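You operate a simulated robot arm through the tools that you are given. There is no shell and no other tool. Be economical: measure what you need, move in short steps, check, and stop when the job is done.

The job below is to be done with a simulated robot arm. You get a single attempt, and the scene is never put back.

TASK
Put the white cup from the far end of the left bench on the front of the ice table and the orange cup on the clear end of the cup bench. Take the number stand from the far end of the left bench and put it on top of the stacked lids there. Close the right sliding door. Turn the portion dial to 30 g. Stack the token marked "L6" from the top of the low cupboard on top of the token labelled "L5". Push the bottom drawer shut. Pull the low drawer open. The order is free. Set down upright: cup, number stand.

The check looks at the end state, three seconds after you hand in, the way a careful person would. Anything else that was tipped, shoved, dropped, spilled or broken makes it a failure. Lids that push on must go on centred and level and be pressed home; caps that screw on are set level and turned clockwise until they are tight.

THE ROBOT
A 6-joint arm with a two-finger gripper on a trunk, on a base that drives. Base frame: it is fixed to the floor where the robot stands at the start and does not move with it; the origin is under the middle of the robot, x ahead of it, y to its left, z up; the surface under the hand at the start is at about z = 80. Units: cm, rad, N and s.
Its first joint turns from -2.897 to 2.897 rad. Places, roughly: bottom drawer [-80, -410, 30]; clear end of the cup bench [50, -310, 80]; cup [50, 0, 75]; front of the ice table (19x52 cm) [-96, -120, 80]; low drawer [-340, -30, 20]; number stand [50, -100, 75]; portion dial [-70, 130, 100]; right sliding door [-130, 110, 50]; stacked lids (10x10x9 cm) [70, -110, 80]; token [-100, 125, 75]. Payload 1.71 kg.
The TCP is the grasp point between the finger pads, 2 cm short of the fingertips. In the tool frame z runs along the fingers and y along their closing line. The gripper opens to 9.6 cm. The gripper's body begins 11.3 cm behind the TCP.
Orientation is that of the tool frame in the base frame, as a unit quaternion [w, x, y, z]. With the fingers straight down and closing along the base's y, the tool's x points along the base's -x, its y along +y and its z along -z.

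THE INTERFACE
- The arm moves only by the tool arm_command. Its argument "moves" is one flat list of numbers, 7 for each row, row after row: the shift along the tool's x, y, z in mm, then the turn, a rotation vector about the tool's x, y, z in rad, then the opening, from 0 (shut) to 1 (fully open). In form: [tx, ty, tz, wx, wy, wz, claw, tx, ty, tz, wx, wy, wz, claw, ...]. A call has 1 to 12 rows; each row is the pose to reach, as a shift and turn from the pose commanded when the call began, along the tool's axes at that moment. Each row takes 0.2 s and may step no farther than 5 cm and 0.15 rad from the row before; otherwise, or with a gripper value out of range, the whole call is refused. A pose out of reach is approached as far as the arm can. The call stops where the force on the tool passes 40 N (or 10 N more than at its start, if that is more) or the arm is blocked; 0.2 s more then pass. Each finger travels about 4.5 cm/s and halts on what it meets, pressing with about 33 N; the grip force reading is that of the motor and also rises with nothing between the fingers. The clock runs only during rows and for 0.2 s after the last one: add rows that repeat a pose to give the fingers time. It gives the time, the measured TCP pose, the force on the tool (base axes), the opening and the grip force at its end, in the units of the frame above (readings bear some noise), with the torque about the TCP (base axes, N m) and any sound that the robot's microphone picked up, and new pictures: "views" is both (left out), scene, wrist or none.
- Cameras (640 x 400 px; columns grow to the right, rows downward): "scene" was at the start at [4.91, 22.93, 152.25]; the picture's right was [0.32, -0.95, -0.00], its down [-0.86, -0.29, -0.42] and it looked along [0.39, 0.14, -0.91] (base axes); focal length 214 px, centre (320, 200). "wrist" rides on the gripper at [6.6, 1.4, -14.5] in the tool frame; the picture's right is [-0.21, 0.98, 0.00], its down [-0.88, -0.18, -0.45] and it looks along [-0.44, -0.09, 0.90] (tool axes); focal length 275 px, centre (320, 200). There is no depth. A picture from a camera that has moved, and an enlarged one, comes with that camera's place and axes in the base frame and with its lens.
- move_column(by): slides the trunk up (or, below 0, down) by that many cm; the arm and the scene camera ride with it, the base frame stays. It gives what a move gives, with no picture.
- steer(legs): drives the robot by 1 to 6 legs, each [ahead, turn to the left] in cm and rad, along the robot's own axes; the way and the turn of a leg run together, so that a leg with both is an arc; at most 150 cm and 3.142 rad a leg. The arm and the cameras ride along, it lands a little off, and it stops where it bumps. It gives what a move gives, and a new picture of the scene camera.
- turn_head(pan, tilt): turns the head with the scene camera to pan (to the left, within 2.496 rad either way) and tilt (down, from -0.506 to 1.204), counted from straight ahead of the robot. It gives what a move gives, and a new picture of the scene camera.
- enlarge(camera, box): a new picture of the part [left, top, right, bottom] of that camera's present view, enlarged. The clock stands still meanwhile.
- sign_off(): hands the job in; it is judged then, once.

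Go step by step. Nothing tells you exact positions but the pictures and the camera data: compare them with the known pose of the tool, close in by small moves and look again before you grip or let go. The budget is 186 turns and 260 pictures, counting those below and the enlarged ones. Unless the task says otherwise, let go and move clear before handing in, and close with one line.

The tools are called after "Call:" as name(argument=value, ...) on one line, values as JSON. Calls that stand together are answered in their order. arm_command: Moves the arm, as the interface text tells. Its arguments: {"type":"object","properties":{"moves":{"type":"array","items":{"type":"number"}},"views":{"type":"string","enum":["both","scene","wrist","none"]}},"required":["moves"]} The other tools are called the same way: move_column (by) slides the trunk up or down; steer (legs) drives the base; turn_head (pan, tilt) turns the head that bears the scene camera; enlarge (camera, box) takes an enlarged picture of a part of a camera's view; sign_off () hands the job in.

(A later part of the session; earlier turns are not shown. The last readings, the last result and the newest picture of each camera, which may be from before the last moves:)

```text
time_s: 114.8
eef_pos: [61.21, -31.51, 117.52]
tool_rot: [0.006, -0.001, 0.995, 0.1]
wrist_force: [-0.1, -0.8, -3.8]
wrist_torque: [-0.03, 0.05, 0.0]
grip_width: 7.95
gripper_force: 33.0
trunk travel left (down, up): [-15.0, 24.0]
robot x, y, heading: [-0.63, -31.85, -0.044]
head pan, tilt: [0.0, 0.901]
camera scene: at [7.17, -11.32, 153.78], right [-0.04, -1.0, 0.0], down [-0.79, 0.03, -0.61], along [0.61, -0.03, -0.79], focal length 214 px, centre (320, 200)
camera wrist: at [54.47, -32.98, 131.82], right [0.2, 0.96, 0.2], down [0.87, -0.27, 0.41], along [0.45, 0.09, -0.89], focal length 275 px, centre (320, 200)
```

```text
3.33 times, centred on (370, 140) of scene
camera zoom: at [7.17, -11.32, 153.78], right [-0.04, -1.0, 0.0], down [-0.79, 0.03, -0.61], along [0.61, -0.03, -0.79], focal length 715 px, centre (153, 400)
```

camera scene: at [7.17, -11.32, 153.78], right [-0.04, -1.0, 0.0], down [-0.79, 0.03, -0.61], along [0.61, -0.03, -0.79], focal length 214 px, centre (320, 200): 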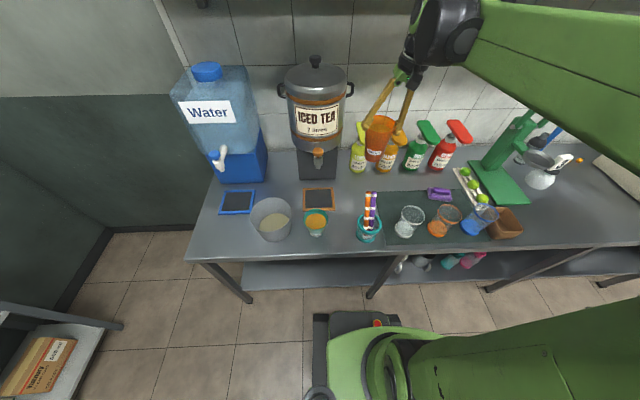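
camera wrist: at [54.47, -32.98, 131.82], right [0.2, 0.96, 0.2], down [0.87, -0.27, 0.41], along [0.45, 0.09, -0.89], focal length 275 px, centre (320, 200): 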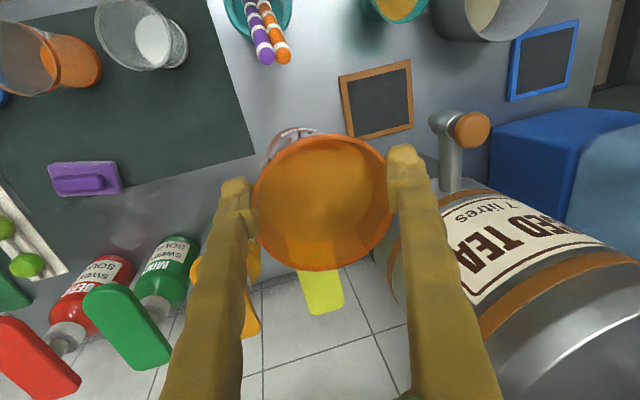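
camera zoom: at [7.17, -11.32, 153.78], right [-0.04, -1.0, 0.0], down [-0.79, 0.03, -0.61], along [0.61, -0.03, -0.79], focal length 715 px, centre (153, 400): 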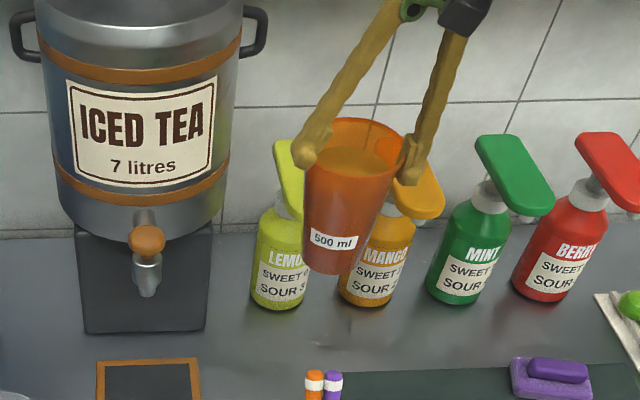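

Now the cup is upright. Retract above the sticks, then drive along the aisle toward the cup bench.

Call:
arm_command(moves=[40, 0, 0, 0, 0, 0, 0.6, 80, 0, 0, 0, 0, 0, 0.6, 120, 0, 0, 0, 0, 0, 0.6, 160, 0, 0, 0, 0, 0, 0.6, 200, 0, 0, 0, 0, 0, 0.6, 220, 0, 0, 0, 0, 0, 0.6], views="wrist")

Call:
steer(legs=[[0, -1.527], [140, 0], [75, 0]])

Call:
turn_head(pan=0.6, tilt=0.7)

```text
time_s: 116.2
eef_pos: [39.27, -31.17, 117.1]
tool_rot: [0.006, 0.0, 0.995, 0.1]
wrist_force: [0.2, 0.2, -3.8]
wrist_torque: [0.01, 0.03, -0.01]
grip_width: 7.92
gripper_force: 32.1
trunk travel left (down, up): [-15.0, 24.0]
robot x, y, heading: [-0.54, -31.72, -0.042]
head pan, tilt: [0.0, 0.901]
camera wrist: at [32.6, -32.58, 131.48], right [0.2, 0.96, 0.2], down [0.87, -0.27, 0.41], along [0.45, 0.09, -0.89], focal length 275 px, centre (320, 200)
```

wrist: 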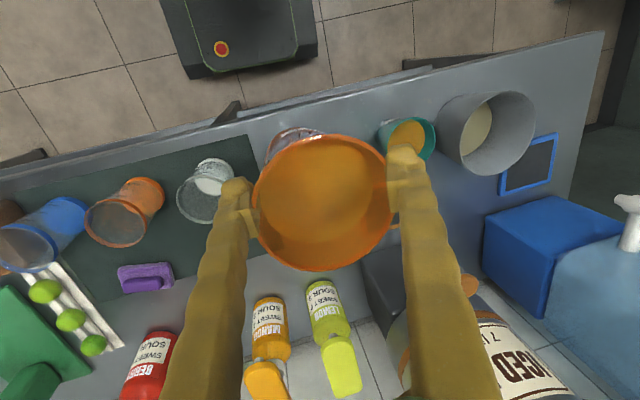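

```text
time_s: 136.6
eef_pos: [4.8, -287.65, 117.0]
tool_rot: [0.072, 0.679, 0.727, 0.068]
wrist_force: [-0.3, 0.4, -2.7]
wrist_torque: [0.01, 0.0, 0.04]
grip_width: 7.92
gripper_force: 33.0
trunk travel left (down, up): [-15.0, 24.0]
robot x, y, heading: [1.2, -248.02, -1.544]
head pan, tilt: [0.0, 0.901]
camera scene: at [22.09, -254.43, 153.78], right [-1.0, -0.03, 0.0], down [-0.02, 0.79, -0.61], along [0.02, -0.61, -0.79], focal length 214 px, centre (320, 200)
```

scene: 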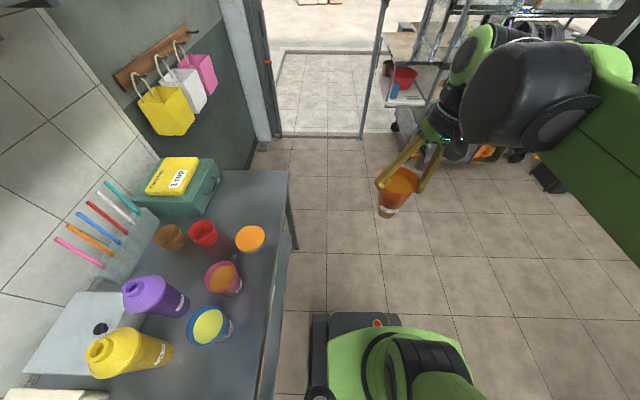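

```text
time_s: 137.6
eef_pos: [4.83, -287.92, 116.88]
tool_rot: [0.072, 0.678, 0.728, 0.07]
wrist_force: [0.0, -4.8, -4.2]
wrist_torque: [0.46, 0.0, 0.1]
grip_width: 7.95
gripper_force: 32.7
trunk travel left (down, up): [-15.0, 24.0]
robot x, y, heading: [1.21, -247.97, -1.55]
head pan, tilt: [0.6, 0.7]
camera scene: at [26.88, -254.63, 155.36], right [-0.81, -0.58, -0.01], down [-0.38, 0.54, -0.75], along [0.45, -0.61, -0.66], focal length 214 px, centre (320, 200)
```

scene: 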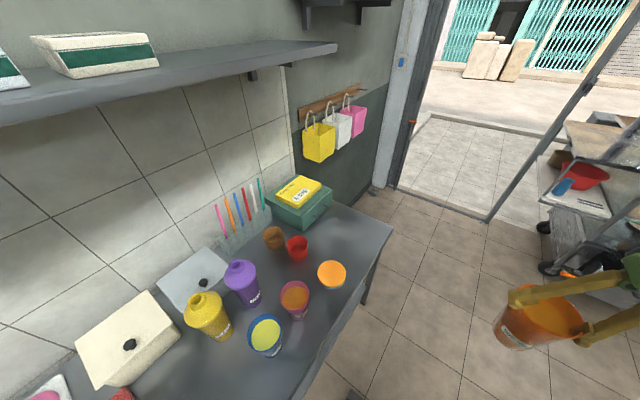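

Clear bench end is ≈(51,-310). Drive on to y≈-310 and face it.

Call:
steer(legs=[[62, 0], [0, 1.55]])

Call:
turn_head(pan=0.1, tilt=0.9)

Call:
enlarge(camera="wrist", box=[0, 0, 640, 400])

```text
time_s: 148.2
eef_pos: [40.41, -305.15, 117.66]
tool_rot: [0.009, -0.043, 0.994, 0.101]
wrist_force: [0.0, 0.2, -4.3]
wrist_torque: [-0.01, 0.04, 0.0]
grip_width: 7.93
gripper_force: 32.6
trunk travel left (down, up): [-15.0, 24.0]
robot x, y, heading: [2.37, -310.06, 0.047]
head pan, tilt: [0.6, 0.7]
camera scene: at [7.72, -283.59, 155.4], right [0.6, -0.8, -0.01], down [-0.53, -0.39, -0.76], along [0.6, 0.46, -0.65], focal length 214 px, centre (320, 200)
```

scene: 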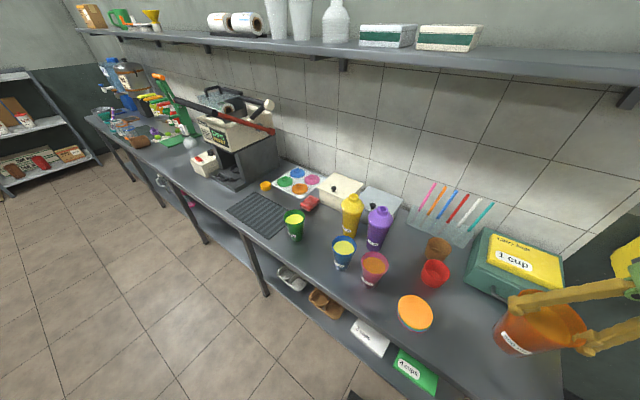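

```text
time_s: 149.1
eef_pos: [40.85, -305.11, 117.63]
tool_rot: [0.008, -0.043, 0.994, 0.101]
wrist_force: [4.3, 0.7, -3.5]
wrist_torque: [0.0, 0.4, 0.05]
grip_width: 7.93
gripper_force: 33.2
trunk travel left (down, up): [-15.0, 24.0]
robot x, y, heading: [2.86, -309.58, 0.039]
head pan, tilt: [0.099, 0.901]
camera scene: at [9.24, -287.57, 153.74], right [0.14, -0.99, 0.0], down [-0.79, -0.11, -0.6], along [0.6, 0.09, -0.8], focal length 214 px, centre (320, 200)
```

scene: 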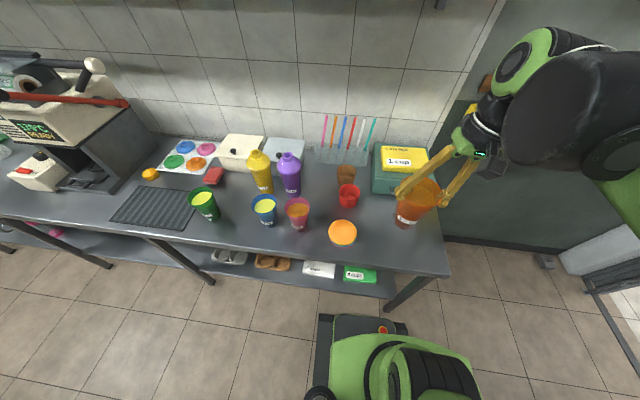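

```text
1.00 times, centred on (320, 200) of wrist (not enlarged: the box is as wide or as high as the picture)
camera zoom: at [34.17, -307.28, 131.86], right [0.12, 0.97, 0.2], down [0.89, -0.2, 0.42], along [0.45, 0.13, -0.89], focal length 275 px, centre (320, 200)
```

zoom: 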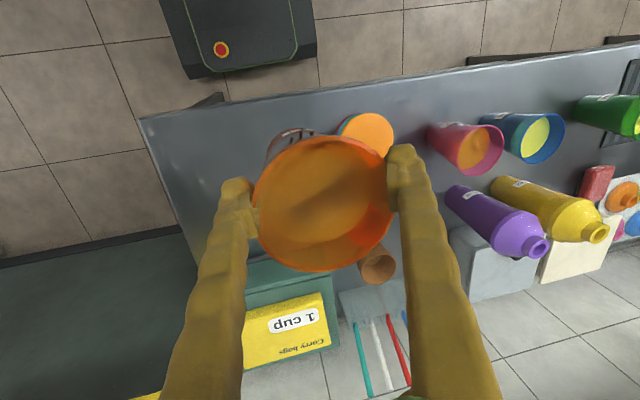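

Horizontal move first to above (52,-309), then lower toward z≈97.

Call:
arm_command(moves=[-36, -16, -2, 0, 0, 0, 0.6, -72, -32, -5, 0, 0, 0, 0.6, -108, -48, -7, 0, 0, 0, 0.6, -106, -58, 40, 0, 0, 0, 0.6, -105, -68, 85, 0, 0, 0, 0.6, -104, -78, 130, 0, 0, 0, 0.6, -103, -87, 165, 0, 0, 0, 0.6, -103, -89, 180, 0, 0, 0, 0.6, -103, -89, 180, 0, 0, 0, 0.6])

Call:
enlarge(camera="scene", box=[320, 150, 460, 270])

```text
time_s: 151.1
eef_pos: [49.79, -309.69, 99.43]
tool_rot: [0.018, -0.044, 0.994, 0.1]
wrist_force: [-0.3, -0.1, -4.0]
wrist_torque: [0.01, 0.03, 0.02]
grip_width: 7.92
gripper_force: 32.8
trunk travel left (down, up): [-15.0, 24.0]
robot x, y, heading: [2.13, -309.79, 0.043]
head pan, tilt: [0.099, 0.901]
camera scene: at [4.52, -287.79, 153.91], right [0.14, -0.99, 0.0], down [-0.77, -0.11, -0.63], along [0.62, 0.09, -0.78], focal length 214 px, centre (320, 200)
camera wrist: at [42.8, -311.77, 113.53], right [0.12, 0.97, 0.2], down [0.88, -0.2, 0.44], along [0.46, 0.13, -0.88], focal length 275 px, centre (320, 200)
```

scene: 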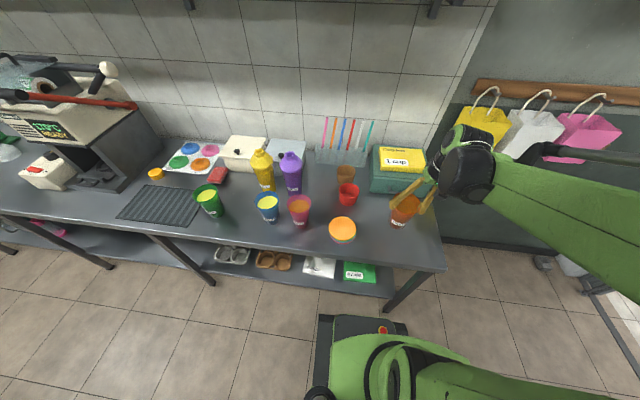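
wrist: 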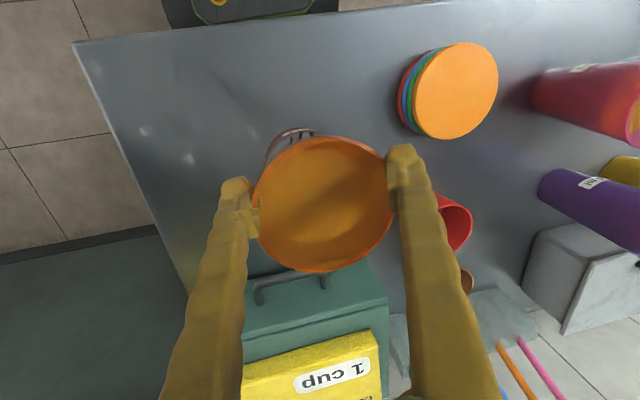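

```text
3.33 times, centred on (390, 210) of scene
camera zoom: at [4.52, -287.79, 153.91], right [0.14, -0.99, 0.0], down [-0.77, -0.11, -0.63], along [0.62, 0.09, -0.78], focal length 715 px, centre (87, 167)
```

zoom: 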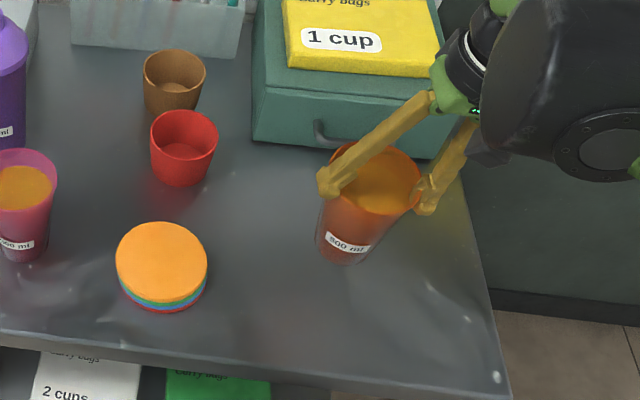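

Cup upright over the clear spot. Lower 4 cm, then fine steps.

Call:
arm_command(moves=[1, -4, 20, 0, 0.03, 0, 0.6, 2, -8, 40, 0, 0.03, 0, 0.6, 2, -8, 40, 0, 0.03, 0, 0.6], views="none")

Call:
enlarge(camera="scene", box=[360, 170, 440, 250])

```text
time_s: 151.9
eef_pos: [50.74, -309.63, 94.82]
tool_rot: [-0.002, -0.045, 0.994, 0.099]
wrist_force: [-0.6, 0.2, -3.2]
wrist_torque: [0.04, -0.02, -0.03]
grip_width: 7.91
gripper_force: 32.8
trunk travel left (down, up): [-15.0, 24.0]
robot x, y, heading: [2.61, -309.28, 0.042]
head pan, tilt: [0.099, 0.901]
```

```text
5.00 times, centred on (400, 210) of scene
camera zoom: at [8.0, -287.63, 153.8], right [0.14, -0.99, 0.0], down [-0.78, -0.11, -0.61], along [0.6, 0.09, -0.79], focal length 1072 px, centre (-80, 150)
```

zoom: 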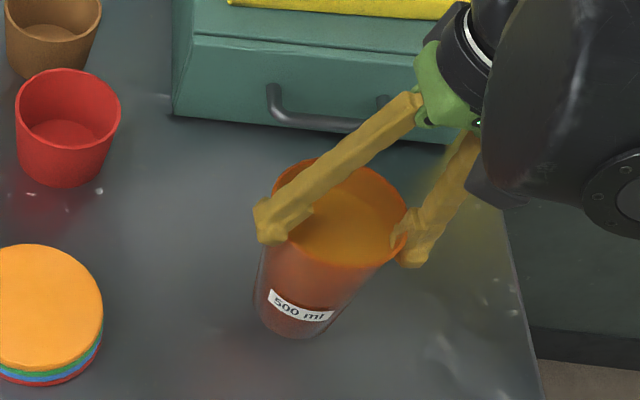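

Call:
arm_command(moves=[0, -1, 5, 0, 0, 0, 0.6, 0, -2, 10, 0, 0, 0, 0.6, 0, -2, 10, 0, 0, 0, 0.6], views="none")

Call:
arm_command(moves=[0, -1, 3, 0, 0, 0, 0.6, 0, -1, 5, 0, 0, 0, 0.6, 0, -1, 5, 0, 0, 0, 0.6], views="wrist")

```text
time_s: 152.7
eef_pos: [50.44, -309.54, 94.1]
tool_rot: [-0.001, -0.045, 0.994, 0.099]
wrist_force: [1.4, -0.5, -4.6]
wrist_torque: [-0.03, 0.13, 0.02]
grip_width: 7.94
gripper_force: 32.7
trunk travel left (down, up): [-15.0, 24.0]
robot x, y, heading: [2.85, -309.47, 0.04]
head pan, tilt: [0.099, 0.901]
```

```text
time_s: 153.5
eef_pos: [50.25, -309.44, 93.46]
tool_rot: [0.001, -0.045, 0.994, 0.1]
wrist_force: [-0.6, -0.4, -3.6]
wrist_torque: [-0.02, 0.05, 0.0]
grip_width: 7.93
gripper_force: 32.7
trunk travel left (down, up): [-15.0, 24.0]
robot x, y, heading: [2.53, -309.78, 0.041]
head pan, tilt: [0.099, 0.901]
camera wrist: at [43.81, -311.61, 107.96], right [0.12, 0.97, 0.2], down [0.89, -0.19, 0.41], along [0.44, 0.13, -0.89], focal length 275 px, centre (320, 200)
```

wrist: 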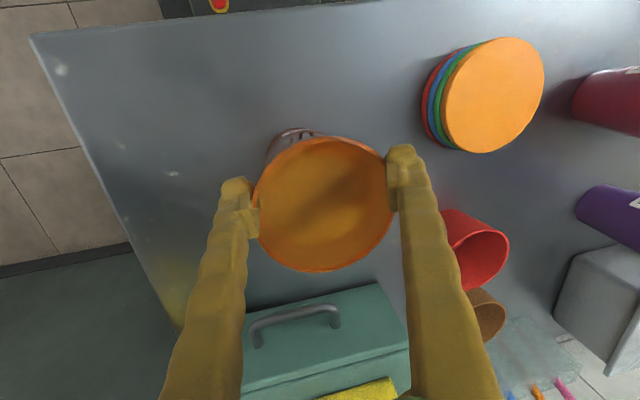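

Call:
arm_command(moves=[0, -1, 4, 0, 0, 0, 0.6, 0, -2, 8, 0, 0, 0, 0.6, 0, -2, 8, 0, 0, 0, 0.6], views="none")

Call:
arm_command(moves=[0, -1, 3, 0, 0, 0, 0.6, 0, -1, 5, 0, 0, 0, 0.6, 0, -1, 5, 0, 0, 0, 0.6], views="none")

```text
time_s: 154.3
eef_pos: [50.31, -309.61, 92.6]
tool_rot: [0.001, -0.046, 0.994, 0.1]
wrist_force: [-0.3, -0.1, -3.2]
wrist_torque: [0.03, 0.04, 0.01]
grip_width: 7.92
gripper_force: 32.8
trunk travel left (down, up): [-15.0, 24.0]
robot x, y, heading: [2.22, -309.46, 0.038]
head pan, tilt: [0.099, 0.901]
```

```text
time_s: 154.8
eef_pos: [48.47, -309.59, 93.21]
tool_rot: [0.011, -0.046, 0.994, 0.1]
wrist_force: [-1.9, 0.6, -4.3]
wrist_torque: [0.0, 0.0, 0.0]
grip_width: 7.92
gripper_force: 33.1
trunk travel left (down, up): [-15.0, 24.0]
robot x, y, heading: [2.85, -309.53, 0.038]
head pan, tilt: [0.099, 0.901]
stopped in row 2: the force on the tool passed its limit at 43 N (the readings are from after the stop); the commanded pose is now the measured one
```

Contact is at ≈92.4. Lower in tiny steps until a light contact.

Call:
arm_command(moves=[0, -1, 3, 0, 0.012, 0, 0.6, 0, -1, 5, 0, 0.012, 0, 0.6, 0, -1, 5, 0, 0.012, 0, 0.6], views="none")

Call:
arm_command(moves=[0, 0, 2, 0, 0, 0, 0.6, 0, 0, 2, 0, 0, 0, 0.6], views="none")

```text
time_s: 155.6
eef_pos: [49.11, -309.6, 92.55]
tool_rot: [0.002, -0.046, 0.994, 0.101]
wrist_force: [-3.1, -0.7, 21.6]
wrist_torque: [0.59, 0.17, 0.08]
grip_width: 7.94
gripper_force: 32.5
trunk travel left (down, up): [-15.0, 24.0]
robot x, y, heading: [2.81, -309.48, 0.044]
head pan, tilt: [0.099, 0.901]
```

```text
time_s: 156.0
eef_pos: [47.12, -309.61, 93.26]
tool_rot: [0.012, -0.048, 0.994, 0.1]
wrist_force: [-0.6, -0.8, -2.4]
wrist_torque: [-0.04, -0.01, -0.07]
grip_width: 7.92
gripper_force: 32.5
trunk travel left (down, up): [-15.0, 24.0]
robot x, y, heading: [2.54, -309.7, 0.043]
head pan, tilt: [0.099, 0.901]
stopped in row 1: the force on the tool passed its limit at 43 N (the readings are from after the stop); the commanded pose is now the measured one
```

Each stop nudges it back; move 3 cm forward again, then lower less.

Call:
arm_command(moves=[-30, -2, 0, 0, 0.015, 0, 0.6, -30, -2, 4, 0, 0.015, 0, 0.6, -30, -2, 4, 0, 0.015, 0, 0.6], views="none")

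```text
time_s: 156.8
eef_pos: [50.96, -309.59, 92.54]
tool_rot: [0.001, -0.047, 0.994, 0.1]
wrist_force: [-0.3, -0.4, -3.6]
wrist_torque: [-0.01, 0.02, -0.02]
grip_width: 7.93
gripper_force: 32.8
trunk travel left (down, up): [-15.0, 24.0]
robot x, y, heading: [2.35, -309.29, 0.041]
head pan, tilt: [0.099, 0.901]
```

Call:
arm_command(moves=[0, 0, 2, 0, 0, 0, 0.6, 0, 0, 2, 0, 0, 0, 0.6], views="none")

```text
time_s: 157.4
eef_pos: [50.91, -309.5, 92.59]
tool_rot: [0.003, -0.047, 0.994, 0.099]
wrist_force: [-1.9, -1.1, 1.8]
wrist_torque: [0.12, 0.15, 0.0]
grip_width: 7.92
gripper_force: 32.7
trunk travel left (down, up): [-15.0, 24.0]
robot x, y, heading: [2.71, -309.78, 0.04]
head pan, tilt: [0.099, 0.901]
```

Light contact. View and open.

Call:
arm_command(moves=[0, 0, 1, 0, 0, 0, 0.6, 0, 0, 1, 0, 0, 0, 0.9, 0, 0, 1, 0, 0, 0, 1, 0, 0, 1, 0, 0, 0, 1, 0, 0, 1, 0, 0, 0, 1], views="wrist")

Call:
enlarge(camera="scene", box=[360, 170, 440, 250])

```text
time_s: 158.6
eef_pos: [50.82, -309.55, 92.37]
tool_rot: [0.003, -0.049, 0.994, 0.1]
wrist_force: [0.2, 0.8, -0.1]
wrist_torque: [0.06, -0.01, 0.0]
grip_width: 9.59
gripper_force: 0.0
trunk travel left (down, up): [-15.0, 24.0]
robot x, y, heading: [2.61, -309.74, 0.041]
head pan, tilt: [0.099, 0.901]
camera wrist: at [44.32, -311.56, 106.74], right [0.11, 0.97, 0.2], down [0.89, -0.19, 0.41], along [0.44, 0.13, -0.89], focal length 275 px, centre (320, 200)
```

wrist: 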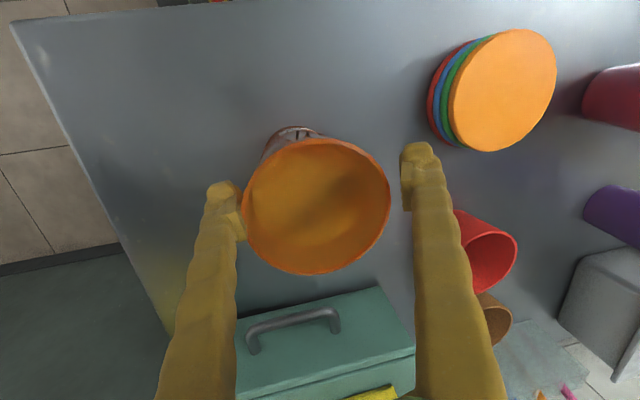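

```text
5.00 times, centred on (400, 210) of scene
camera zoom: at [8.39, -287.62, 153.78], right [0.14, -0.99, 0.0], down [-0.79, -0.11, -0.61], along [0.6, 0.09, -0.79], focal length 1072 px, centre (-80, 150)
```

zoom: 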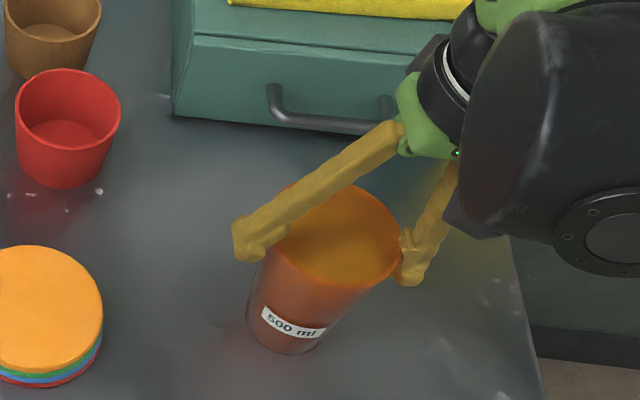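

Cup stands upright. Withdraw along the tool axis, level the hand, retract.

Call:
arm_command(moves=[0, 0, -20, 0, 0, 0, 1, 0, 0, -50, 0, 0, 0, 1, 0, 0, -100, 0, 0, 0, 1, 0, 0, -150, 0.1, 0, 0, 1, 40, 30, -170, 0.2, 0, 0, 1, 80, 30, -170, 0.2, 0, 0, 1, 120, 30, -170, 0.2, 0, 0, 1, 150, 30, -170, 0.2, 0, 0, 1], views="wrist")

Call:
enlarge(camera="scene", box=[320, 150, 460, 270])

```text
refused: row 5 steps farther than a row can; nothing moved
```

```text
3.33 times, centred on (390, 210) of scene
camera zoom: at [8.39, -287.62, 153.78], right [0.14, -0.99, 0.0], down [-0.79, -0.11, -0.61], along [0.6, 0.09, -0.79], focal length 715 px, centre (87, 167)
```

zoom: 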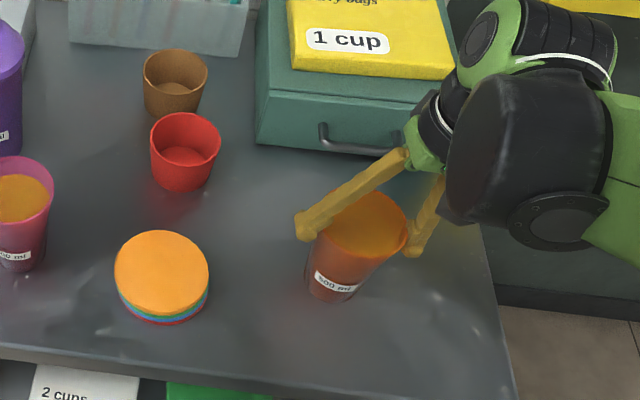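

Call:
arm_command(moves=[0, 0, -20, 0, 0, 0, 1, 0, 0, -50, 0, 0, 0, 1, 0, 0, -100, 0, 0, 0, 1, 0, 0, -145, 0.1, 0, 0, 1, 35, 10, -165, 0.2, 0, 0, 1, 75, 20, -170, 0.2, 0, 0, 1, 115, 30, -170, 0.2, 0, 0, 1, 150, 30, -170, 0.2, 0, 0, 1], views="wrist")

Call:
enlarge(camera="scene", box=[320, 150, 460, 270])

```text
time_s: 160.4
eef_pos: [34.98, -311.41, 109.67]
tool_rot: [0.008, -0.048, 0.999, -0.001]
wrist_force: [-0.1, 0.4, -0.2]
wrist_torque: [0.02, 0.01, 0.02]
grip_width: 9.6
gripper_force: 0.0
trunk travel left (down, up): [-15.0, 24.0]
robot x, y, heading: [2.33, -309.86, 0.042]
head pan, tilt: [0.099, 0.901]
camera wrist: at [28.23, -310.6, 124.11], right [0.11, 0.99, 0.0], down [0.88, -0.1, 0.46], along [0.46, -0.05, -0.89], focal length 275 px, centre (320, 200)
```

wrist: 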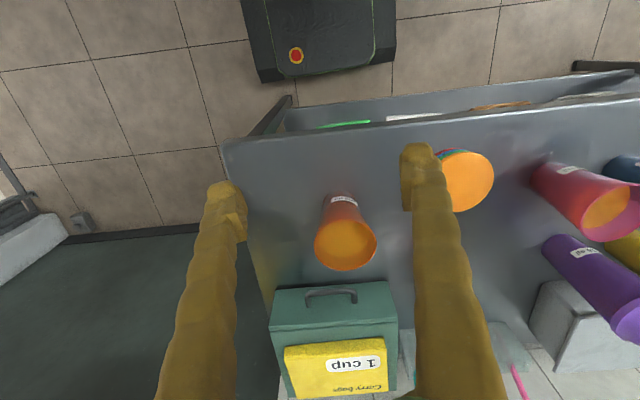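

```text
3.33 times, centred on (390, 210) of scene
camera zoom: at [7.67, -287.64, 153.81], right [0.14, -0.99, 0.0], down [-0.78, -0.11, -0.61], along [0.61, 0.09, -0.79], focal length 715 px, centre (87, 167)
```

zoom: 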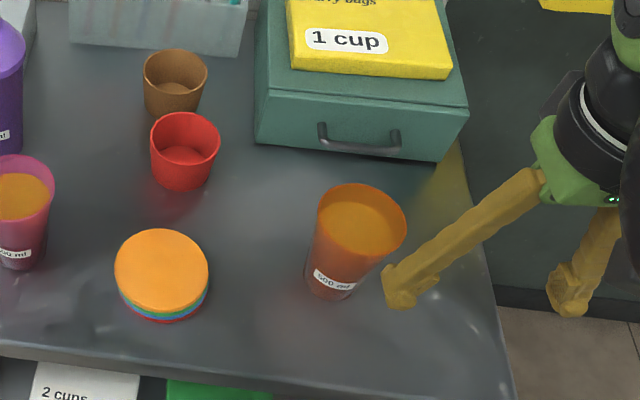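

Orange cup done. Next look for the bottom drawer near (-80,-410).

Call:
turn_head(pan=-2.2, tilt=0.6)

Call:
steer(legs=[[0, -1.6]])

Call:
turn_head(pan=-0.5, tilt=0.7)

```text
time_s: 162.5
eef_pos: [35.6, -311.26, 109.63]
tool_rot: [0.007, -0.048, 0.999, 0.001]
wrist_force: [-0.5, 0.1, -0.1]
wrist_torque: [-0.02, -0.01, 0.02]
grip_width: 9.57
gripper_force: 0.0
trunk travel left (down, up): [-15.0, 24.0]
robot x, y, heading: [2.84, -309.56, 0.038]
head pan, tilt: [-2.201, 0.6]
camera scene: at [-4.0, -296.03, 156.45], right [-0.83, 0.55, 0.01], down [0.3, 0.47, -0.83], along [-0.47, -0.69, -0.56], focal length 214 px, centre (320, 200)
```

scene: 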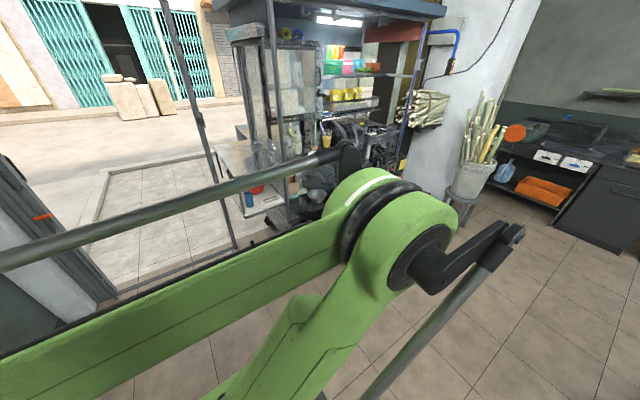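

```text
time_s: 168.8
eef_pos: [0.73, -342.52, 109.66]
tool_rot: [0.005, 0.676, 0.737, -0.005]
wrist_force: [0.3, 0.7, 0.9]
wrist_torque: [-0.04, -0.02, -0.03]
grip_width: 9.56
gripper_force: 0.1
trunk travel left (down, up): [-15.0, 24.0]
robot x, y, heading: [3.09, -309.87, -1.541]
head pan, tilt: [-2.201, 0.6]
camera scene: at [16.28, -303.4, 156.46], right [0.56, 0.83, 0.01], down [0.47, -0.31, -0.83], along [-0.68, 0.47, -0.56], focal length 214 px, centre (320, 200)
```

scene: 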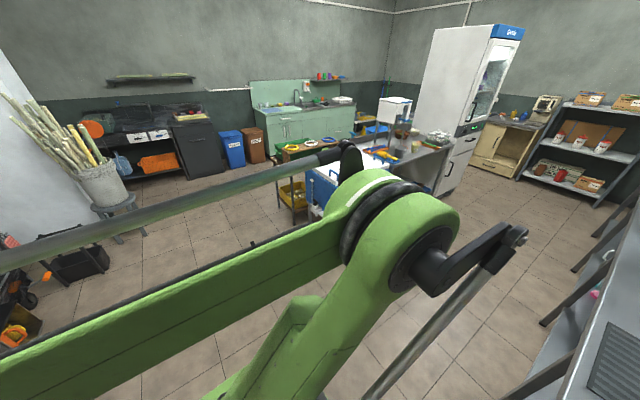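

```text
time_s: 170.5
eef_pos: [0.58, -342.85, 109.7]
tool_rot: [0.004, 0.677, 0.736, -0.004]
wrist_force: [0.4, -1.9, 0.5]
wrist_torque: [0.31, -0.01, 0.02]
grip_width: 9.61
gripper_force: 0.1
trunk travel left (down, up): [-15.0, 24.0]
robot x, y, heading: [3.0, -309.56, -1.547]
head pan, tilt: [-0.499, 0.7]
camera scene: at [19.78, -316.47, 155.37], right [-0.89, 0.45, 0.01], down [0.29, 0.59, -0.75], along [-0.34, -0.67, -0.66], focal length 214 px, centre (320, 200)
```

scene: 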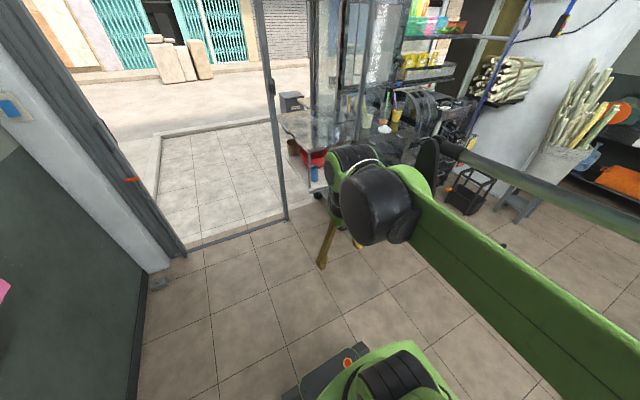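

The cart with drawers lies ahead-right. Move in front of it (x≈-75) and look.

Call:
steer(legs=[[0, -1.58], [78, 0], [0, 1.571]])

Call:
turn_head(pan=0.4, tilt=0.8)

```text
time_s: 188.0
eef_pos: [-78.23, -342.06, 110.14]
tool_rot: [0.011, 0.678, 0.735, -0.011]
wrist_force: [0.4, -0.2, 0.4]
wrist_torque: [0.04, 0.02, -0.02]
grip_width: 9.6
gripper_force: 0.0
trunk travel left (down, up): [-15.0, 24.0]
robot x, y, heading: [-75.84, -311.41, -1.545]
head pan, tilt: [-0.499, 0.7]
camera scene: at [-59.0, -315.46, 155.48], right [-0.89, 0.45, 0.0], down [0.29, 0.57, -0.76], along [-0.35, -0.68, -0.64], focal length 214 px, centre (320, 200)
```

scene: 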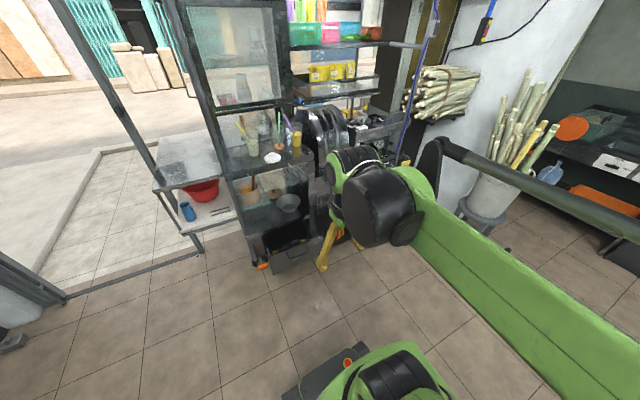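

```text
time_s: 189.2
eef_pos: [-78.23, -341.59, 110.21]
tool_rot: [0.013, 0.679, 0.734, -0.012]
wrist_force: [0.6, 0.2, -1.1]
wrist_torque: [-0.02, 0.01, -0.02]
grip_width: 9.59
gripper_force: 0.1
trunk travel left (down, up): [-15.0, 24.0]
robot x, y, heading: [-75.78, -311.47, -1.538]
head pan, tilt: [0.4, 0.799]
camera scene: at [-51.76, -316.45, 154.61], right [-0.91, -0.41, 0.0], down [-0.3, 0.66, -0.69], along [0.29, -0.63, -0.72], focal length 214 px, centre (320, 200)
```

scene: 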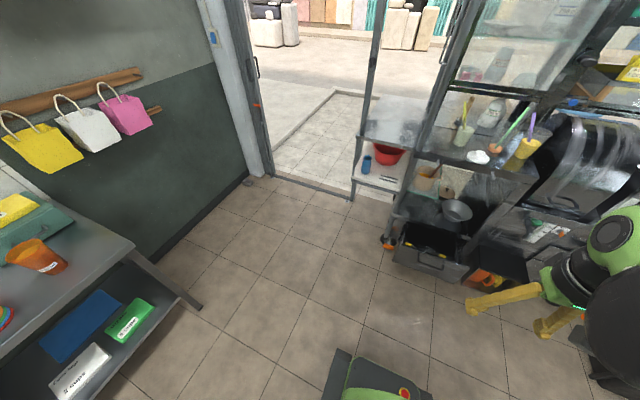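

Call:
enlarge(camera="scene", box=[370, 170, 530, 320])

Call:
turn_head(pan=-0.1, tilt=0.8)

```text
2.67 times, centred on (450, 245) of scene
camera zoom: at [-51.76, -316.45, 154.61], right [-0.91, -0.41, 0.0], down [-0.3, 0.66, -0.69], along [0.29, -0.63, -0.72], focal length 572 px, centre (-27, 80)
```

zoom: 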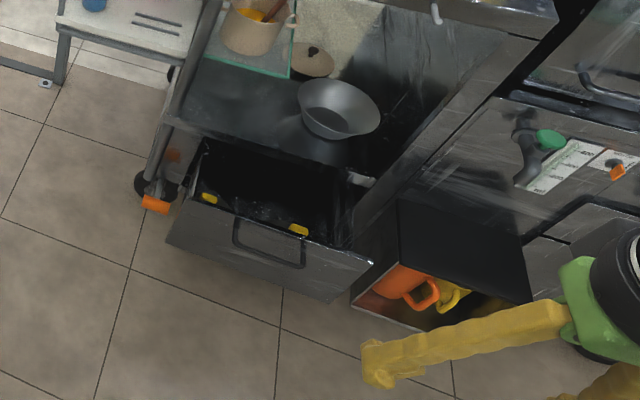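

```text
time_s: 190.2
eef_pos: [-78.31, -342.6, 109.96]
tool_rot: [0.009, 0.678, 0.735, -0.01]
wrist_force: [0.4, -0.2, 0.2]
wrist_torque: [-0.02, 0.0, 0.01]
grip_width: 9.61
gripper_force: 0.1
trunk travel left (down, up): [-15.0, 24.0]
robot x, y, heading: [-75.68, -311.16, -1.544]
head pan, tilt: [-0.099, 0.799]
camera scene: at [-55.68, -316.96, 154.62], right [-1.0, 0.07, 0.0], down [0.05, 0.72, -0.69], along [-0.05, -0.69, -0.72], focal length 214 px, centre (320, 200)
```

scene: 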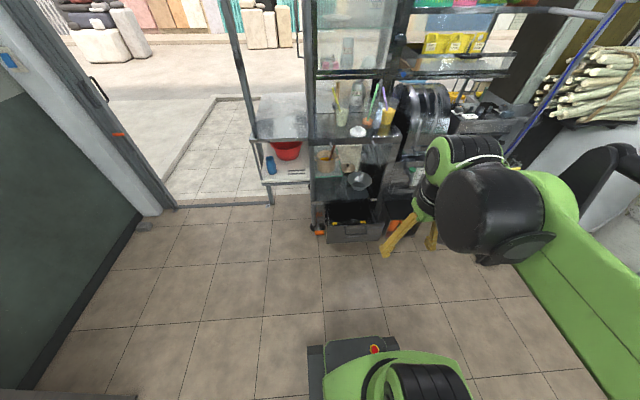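

The open black drawer is ≈(-85,-408), top of face z≈37. I'll lower the trunk, drive nearer, then pitch the hand forward with fingers shut.

Call:
steer(legs=[[22, 0]])

Call:
move_column(by=-15)

Call:
arm_command(moves=[-40, 0, 0, 0, -0.1, 0, 0, -80, 0, 0, 0, -0.2, 0, 0, -110, 0, 30, 0, -0.3, 0, 0, -130, 0, 70, 0, -0.4, 0, 0, -130, 0, 115, 0, -0.5, 0, 0, -130, 0, 160, 0, -0.6, 0, 0, -130, 0, 205, 0, -0.7, 0, 0, -130, 0, 250, 0, -0.78, 0, 0, -130, 0, 295, 0, -0.78, 0, 0, -130, 0, 295, 0, -0.78, 0, 0])

```text
time_s: 192.2
eef_pos: [-77.64, -362.44, 110.54]
tool_rot: [0.017, 0.678, 0.735, -0.016]
wrist_force: [-0.4, 1.9, -0.5]
wrist_torque: [-0.23, 0.02, 0.0]
grip_width: 9.6
gripper_force: 0.1
trunk travel left (down, up): [-15.0, 24.0]
robot x, y, heading: [-75.15, -333.02, -1.543]
head pan, tilt: [-0.099, 0.799]
camera scene: at [-55.19, -334.87, 154.75], right [-1.0, 0.07, 0.0], down [0.05, 0.7, -0.71], along [-0.05, -0.71, -0.7], focal length 214 px, centre (320, 200)
```

scene: 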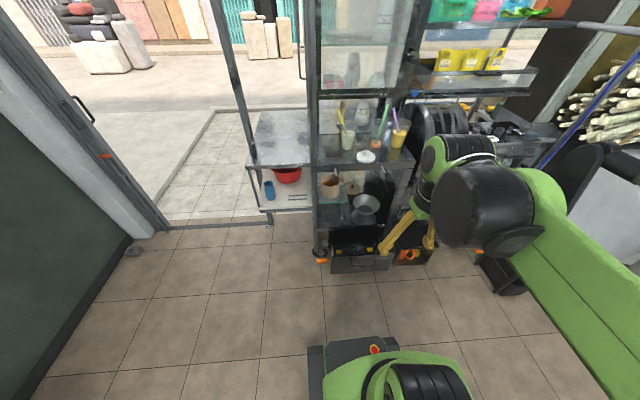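

```text
time_s: 194.0
eef_pos: [-77.61, -364.74, 94.89]
tool_rot: [0.008, 0.678, 0.735, -0.008]
wrist_force: [0.2, 0.0, 0.1]
wrist_torque: [0.06, 0.0, 0.03]
grip_width: 9.57
gripper_force: 0.1
trunk travel left (down, up): [0.0, 39.0]
robot x, y, heading: [-75.37, -333.0, -1.546]
head pan, tilt: [-0.099, 0.799]
```

```text
time_s: 196.2
eef_pos: [-76.66, -378.32, 70.57]
tool_rot: [0.287, 0.624, 0.677, -0.265]
wrist_force: [0.2, 0.0, 0.5]
wrist_torque: [0.04, -0.03, 0.0]
grip_width: 0.0
gripper_force: 30.0
out of reach, approached as far as the arm can: row 9, 10
trunk travel left (down, up): [0.0, 39.0]
robot x, y, heading: [-75.2, -333.38, -1.542]
head pan, tilt: [-0.099, 0.799]
camera scene: at [-55.04, -340.05, 139.56], right [-1.0, 0.07, 0.0], down [0.05, 0.73, -0.69], along [-0.05, -0.68, -0.73], focal length 214 px, centre (320, 200)
camera wrist: at [-76.38, -363.18, 75.91], right [0.99, -0.06, 0.15], down [-0.16, -0.3, 0.94], along [-0.02, -0.95, -0.31], focal length 275 px, centre (320, 200)
```

scene: 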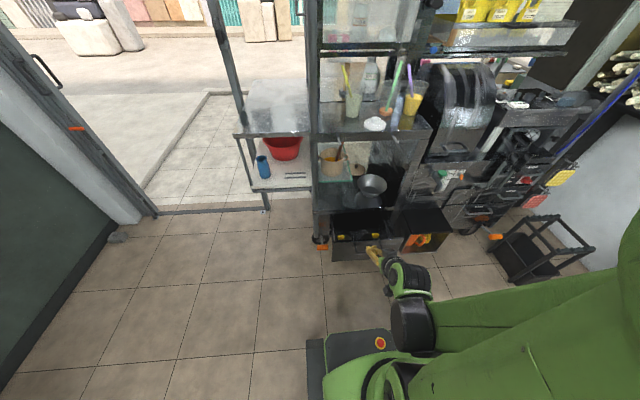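
wrist: 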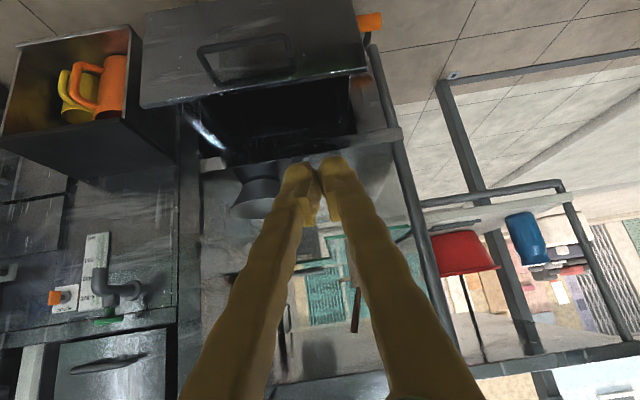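

Drawer face top centre ≈(-87,-407,37). Move the shut fingers down and outward toward it.

Call:
arm_command(moves=[-10, -20, 30, 0, 0, 0, 0, -20, -40, 65, 0, 0, 0, 0, -20, -60, 110, 0, 0, 0, 0, 0, -80, 150, 0, 0, 0, 0, 25, -95, 190, 0, 0, 0, 0, 50, -110, 225, 0, 0, 0, 0, 75, -118, 260, 0, 0, 0, 0, 100, -118, 300, 0, 0, 0, 0, 120, -118, 340, 0, 0, 0, 0, 140, -118, 375, 0, 0, 0, 0, 140, -118, 375, 0, 0, 0, 0])

```text
time_s: 198.6
eef_pos: [-95.04, -414.52, 46.21]
tool_rot: [0.288, 0.623, 0.677, -0.266]
wrist_force: [0.1, -0.5, -0.2]
wrist_torque: [0.03, 0.02, -0.02]
grip_width: 0.0
gripper_force: 29.4
out of reach, approached as far as the arm can: row 1, 2, 3, 4, 5, 6, 7, 8, 9, 10, 11
trunk travel left (down, up): [0.0, 39.0]
robot x, y, heading: [-75.36, -333.61, -1.544]
head pan, tilt: [-0.099, 0.799]
camera scene: at [-55.03, -340.03, 139.57], right [-1.0, 0.07, 0.0], down [0.05, 0.73, -0.69], along [-0.05, -0.68, -0.73], focal length 214 px, centre (320, 200)
camera wrist: at [-94.82, -399.36, 51.45], right [0.99, -0.06, 0.15], down [-0.16, -0.3, 0.94], along [-0.01, -0.95, -0.31], focal length 275 px, centre (320, 200)
```

scene: 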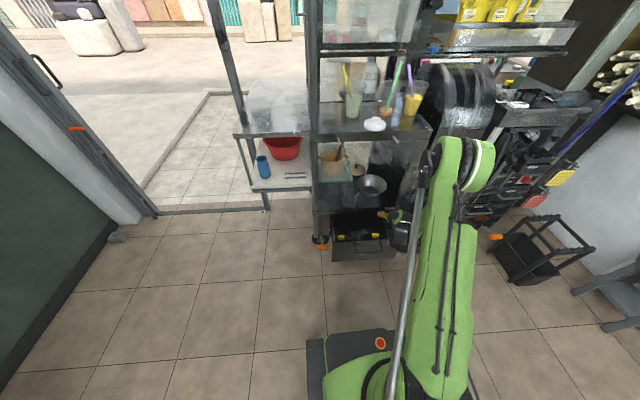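
wrist: 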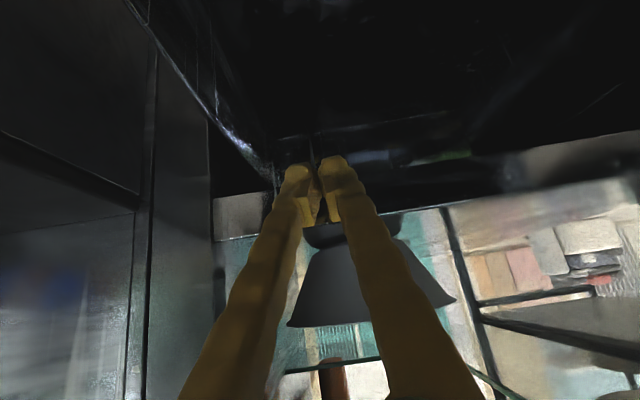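

The arm overreached above the drawer; low points at this pitch aren't reachable. Back out and go to fingers-down.

Call:
arm_command(moves=[20, 4, -36, 0, 0, 0, 0, 45, 8, -75, 0, 0, 0, 0, 70, 12, -115, 0, 0, 0, 0, 95, 16, -150, 0, 0, 0, 0, 103, 16, -178, 0, 0.1, 0, 0, 103, 16, -178, 0, 0.2, 0, 0, 103, 16, -178, 0, 0.3, 0, 0, 103, 16, -178, 0, 0.4, 0, 0, 103, 16, -178, 0, 0.5, 0, 0, 103, 16, -178, 0, 0.6, 0, 0], views="scene")

```text
time_s: 200.8
eef_pos: [-93.77, -393.55, 50.42]
tool_rot: [0.074, 0.675, 0.731, -0.07]
wrist_force: [-0.3, 0.6, -0.5]
wrist_torque: [0.02, 0.0, -0.02]
grip_width: 0.01
gripper_force: 29.9
out of reach, approached as far as the arm can: row 1, 2, 3, 4, 5, 6, 7, 8, 9
trunk travel left (down, up): [0.0, 39.0]
robot x, y, heading: [-74.86, -333.72, -1.544]
head pan, tilt: [-0.099, 0.799]
camera scene: at [-55.05, -339.99, 139.57], right [-1.0, 0.07, 0.0], down [0.05, 0.73, -0.69], along [-0.05, -0.68, -0.73], focal length 214 px, centre (320, 200)
```

scene: 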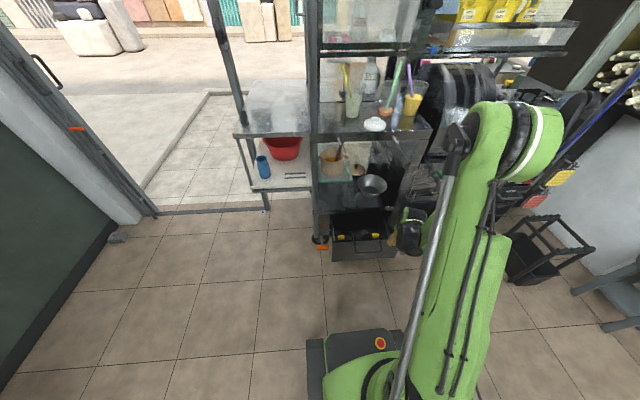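

Steeper works. Lower the fingertips in front of the face.

Call:
arm_command(moves=[-2, 14, 45, 0, 0, 0, 0, -5, 28, 90, 0, 0, 0, 0, -8, 42, 135, 0, 0, 0, 0, -10, 54, 170, 0, 0, 0, 0, -10, 54, 190, 0, 0, 0, 0, -10, 54, 190, 0, 0, 0, 0])

```text
time_s: 201.4
eef_pos: [-91.97, -397.99, 45.84]
tool_rot: [0.079, 0.674, 0.731, -0.077]
wrist_force: [-0.1, -0.5, 0.0]
wrist_torque: [0.03, 0.0, 0.03]
grip_width: 0.0
gripper_force: 29.5
out of reach, approached as far as the arm can: row 1, 2, 3
trunk travel left (down, up): [0.0, 39.0]
robot x, y, heading: [-74.98, -333.5, -1.546]
head pan, tilt: [-0.099, 0.799]
stopped in row 3: the force on the tool passed its limit at 471 N (the readings are from after the stop); the commanded pose is now the measured one
camera scene: at [-55.04, -340.06, 139.55], right [-1.0, 0.07, 0.0], down [0.05, 0.73, -0.69], along [-0.05, -0.68, -0.73], focal length 214 px, centre (320, 200)
camera wrist: at [-91.24, -388.36, 58.51], right [0.99, -0.12, 0.04], down [-0.12, -0.77, 0.63], along [-0.04, -0.63, -0.78], focal length 275 px, centre (320, 200)
```

scene: 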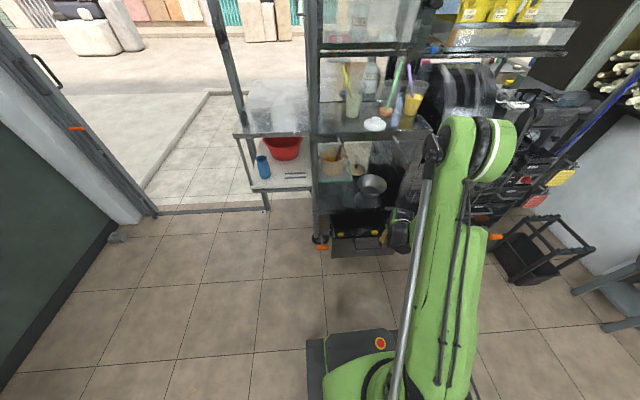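
wrist: 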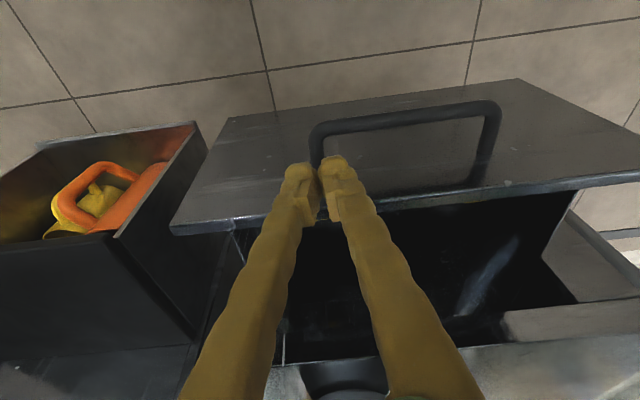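

The tips hit the handle at z≈43, so the drawer is a bit higher and closer than I estimated. Back off, shift to the centre, and lower in front of the handle.

Call:
arm_command(moves=[10, 0, -30, 0, 0, 0, 0, 50, 10, -30, 0, 0, 0, 0, 80, 30, -30, 0, 0, 0, 0, 80, 60, -30, 0, 0, 0, 0, 88, 60, 0, 0, 0, 0, 0, 94, 60, 30, 0, 0, 0, 0, 98, 60, 50, 0, 0, 0, 0, 98, 60, 50, 0, 0, 0, 0])

```text
time_s: 203.2
eef_pos: [-89.44, -397.46, 47.45]
tool_rot: [0.079, 0.674, 0.731, -0.075]
wrist_force: [0.0, 0.3, 0.2]
wrist_torque: [0.0, 0.01, -0.02]
grip_width: 0.0
gripper_force: 29.6
out of reach, approached as far as the arm can: row 2, 3, 4, 5, 6, 7, 8
trunk travel left (down, up): [0.0, 39.0]
robot x, y, heading: [-75.06, -333.41, -1.542]
head pan, tilt: [-0.099, 0.799]
camera scene: at [-55.05, -340.0, 139.57], right [-1.0, 0.07, 0.0], down [0.05, 0.73, -0.69], along [-0.05, -0.68, -0.73], focal length 214 px, centre (320, 200)
camera wrist: at [-88.78, -387.8, 60.09], right [0.99, -0.12, 0.04], down [-0.12, -0.77, 0.63], along [-0.04, -0.63, -0.78], focal length 275 px, centre (320, 200)
```

scene: 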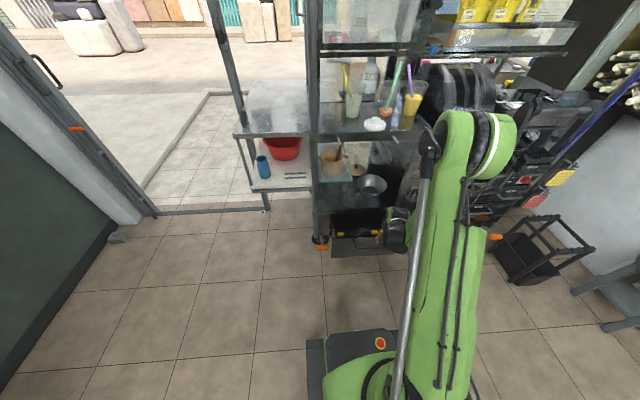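
wrist: 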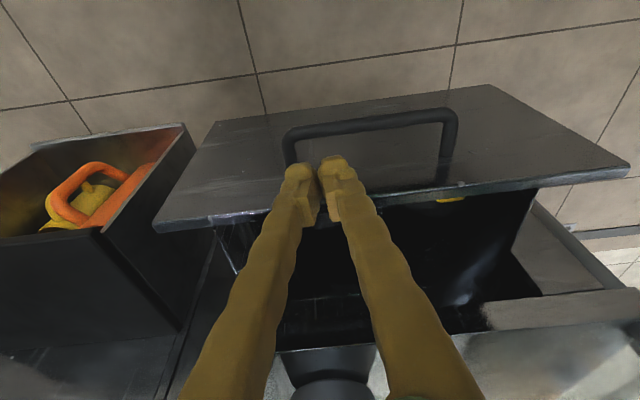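

Low heights need more reach distance. Raise the hand a bit and back the base up 25 cm.

Call:
arm_command(moves=[0, 0, -40, 0, 0, 0, 0, 0, 0, -80, 0, 0, 0, 0], views="none")

Call:
steer(legs=[[-25, 0]])

```text
time_s: 203.8
eef_pos: [-88.98, -395.71, 55.02]
tool_rot: [0.079, 0.674, 0.73, -0.076]
wrist_force: [-0.1, -0.2, 0.3]
wrist_torque: [0.06, 0.02, 0.02]
grip_width: 0.02
gripper_force: 29.5
trunk travel left (down, up): [0.0, 39.0]
robot x, y, heading: [-75.1, -333.06, -1.545]
head pan, tilt: [-0.099, 0.799]
```

```text
time_s: 206.1
eef_pos: [-89.71, -371.26, 55.03]
tool_rot: [0.08, 0.674, 0.731, -0.076]
wrist_force: [0.5, -0.1, 0.3]
wrist_torque: [0.05, 0.01, 0.05]
grip_width: 0.0
gripper_force: 29.6
trunk travel left (down, up): [0.0, 39.0]
robot x, y, heading: [-75.59, -308.84, -1.54]
head pan, tilt: [-0.099, 0.799]
camera scene: at [-55.73, -315.61, 139.57], right [-1.0, 0.07, 0.0], down [0.05, 0.73, -0.69], along [-0.05, -0.68, -0.73], focal length 214 px, centre (320, 200)
```

scene: 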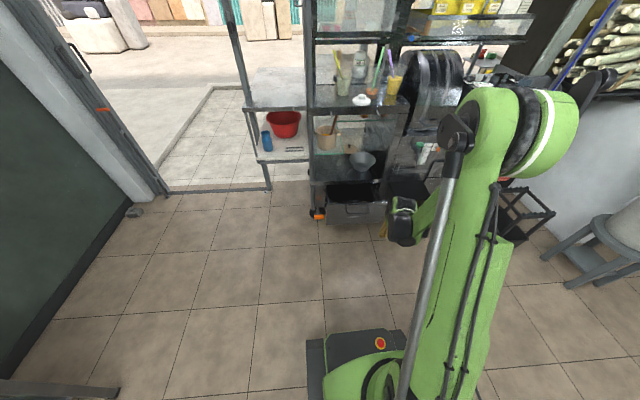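

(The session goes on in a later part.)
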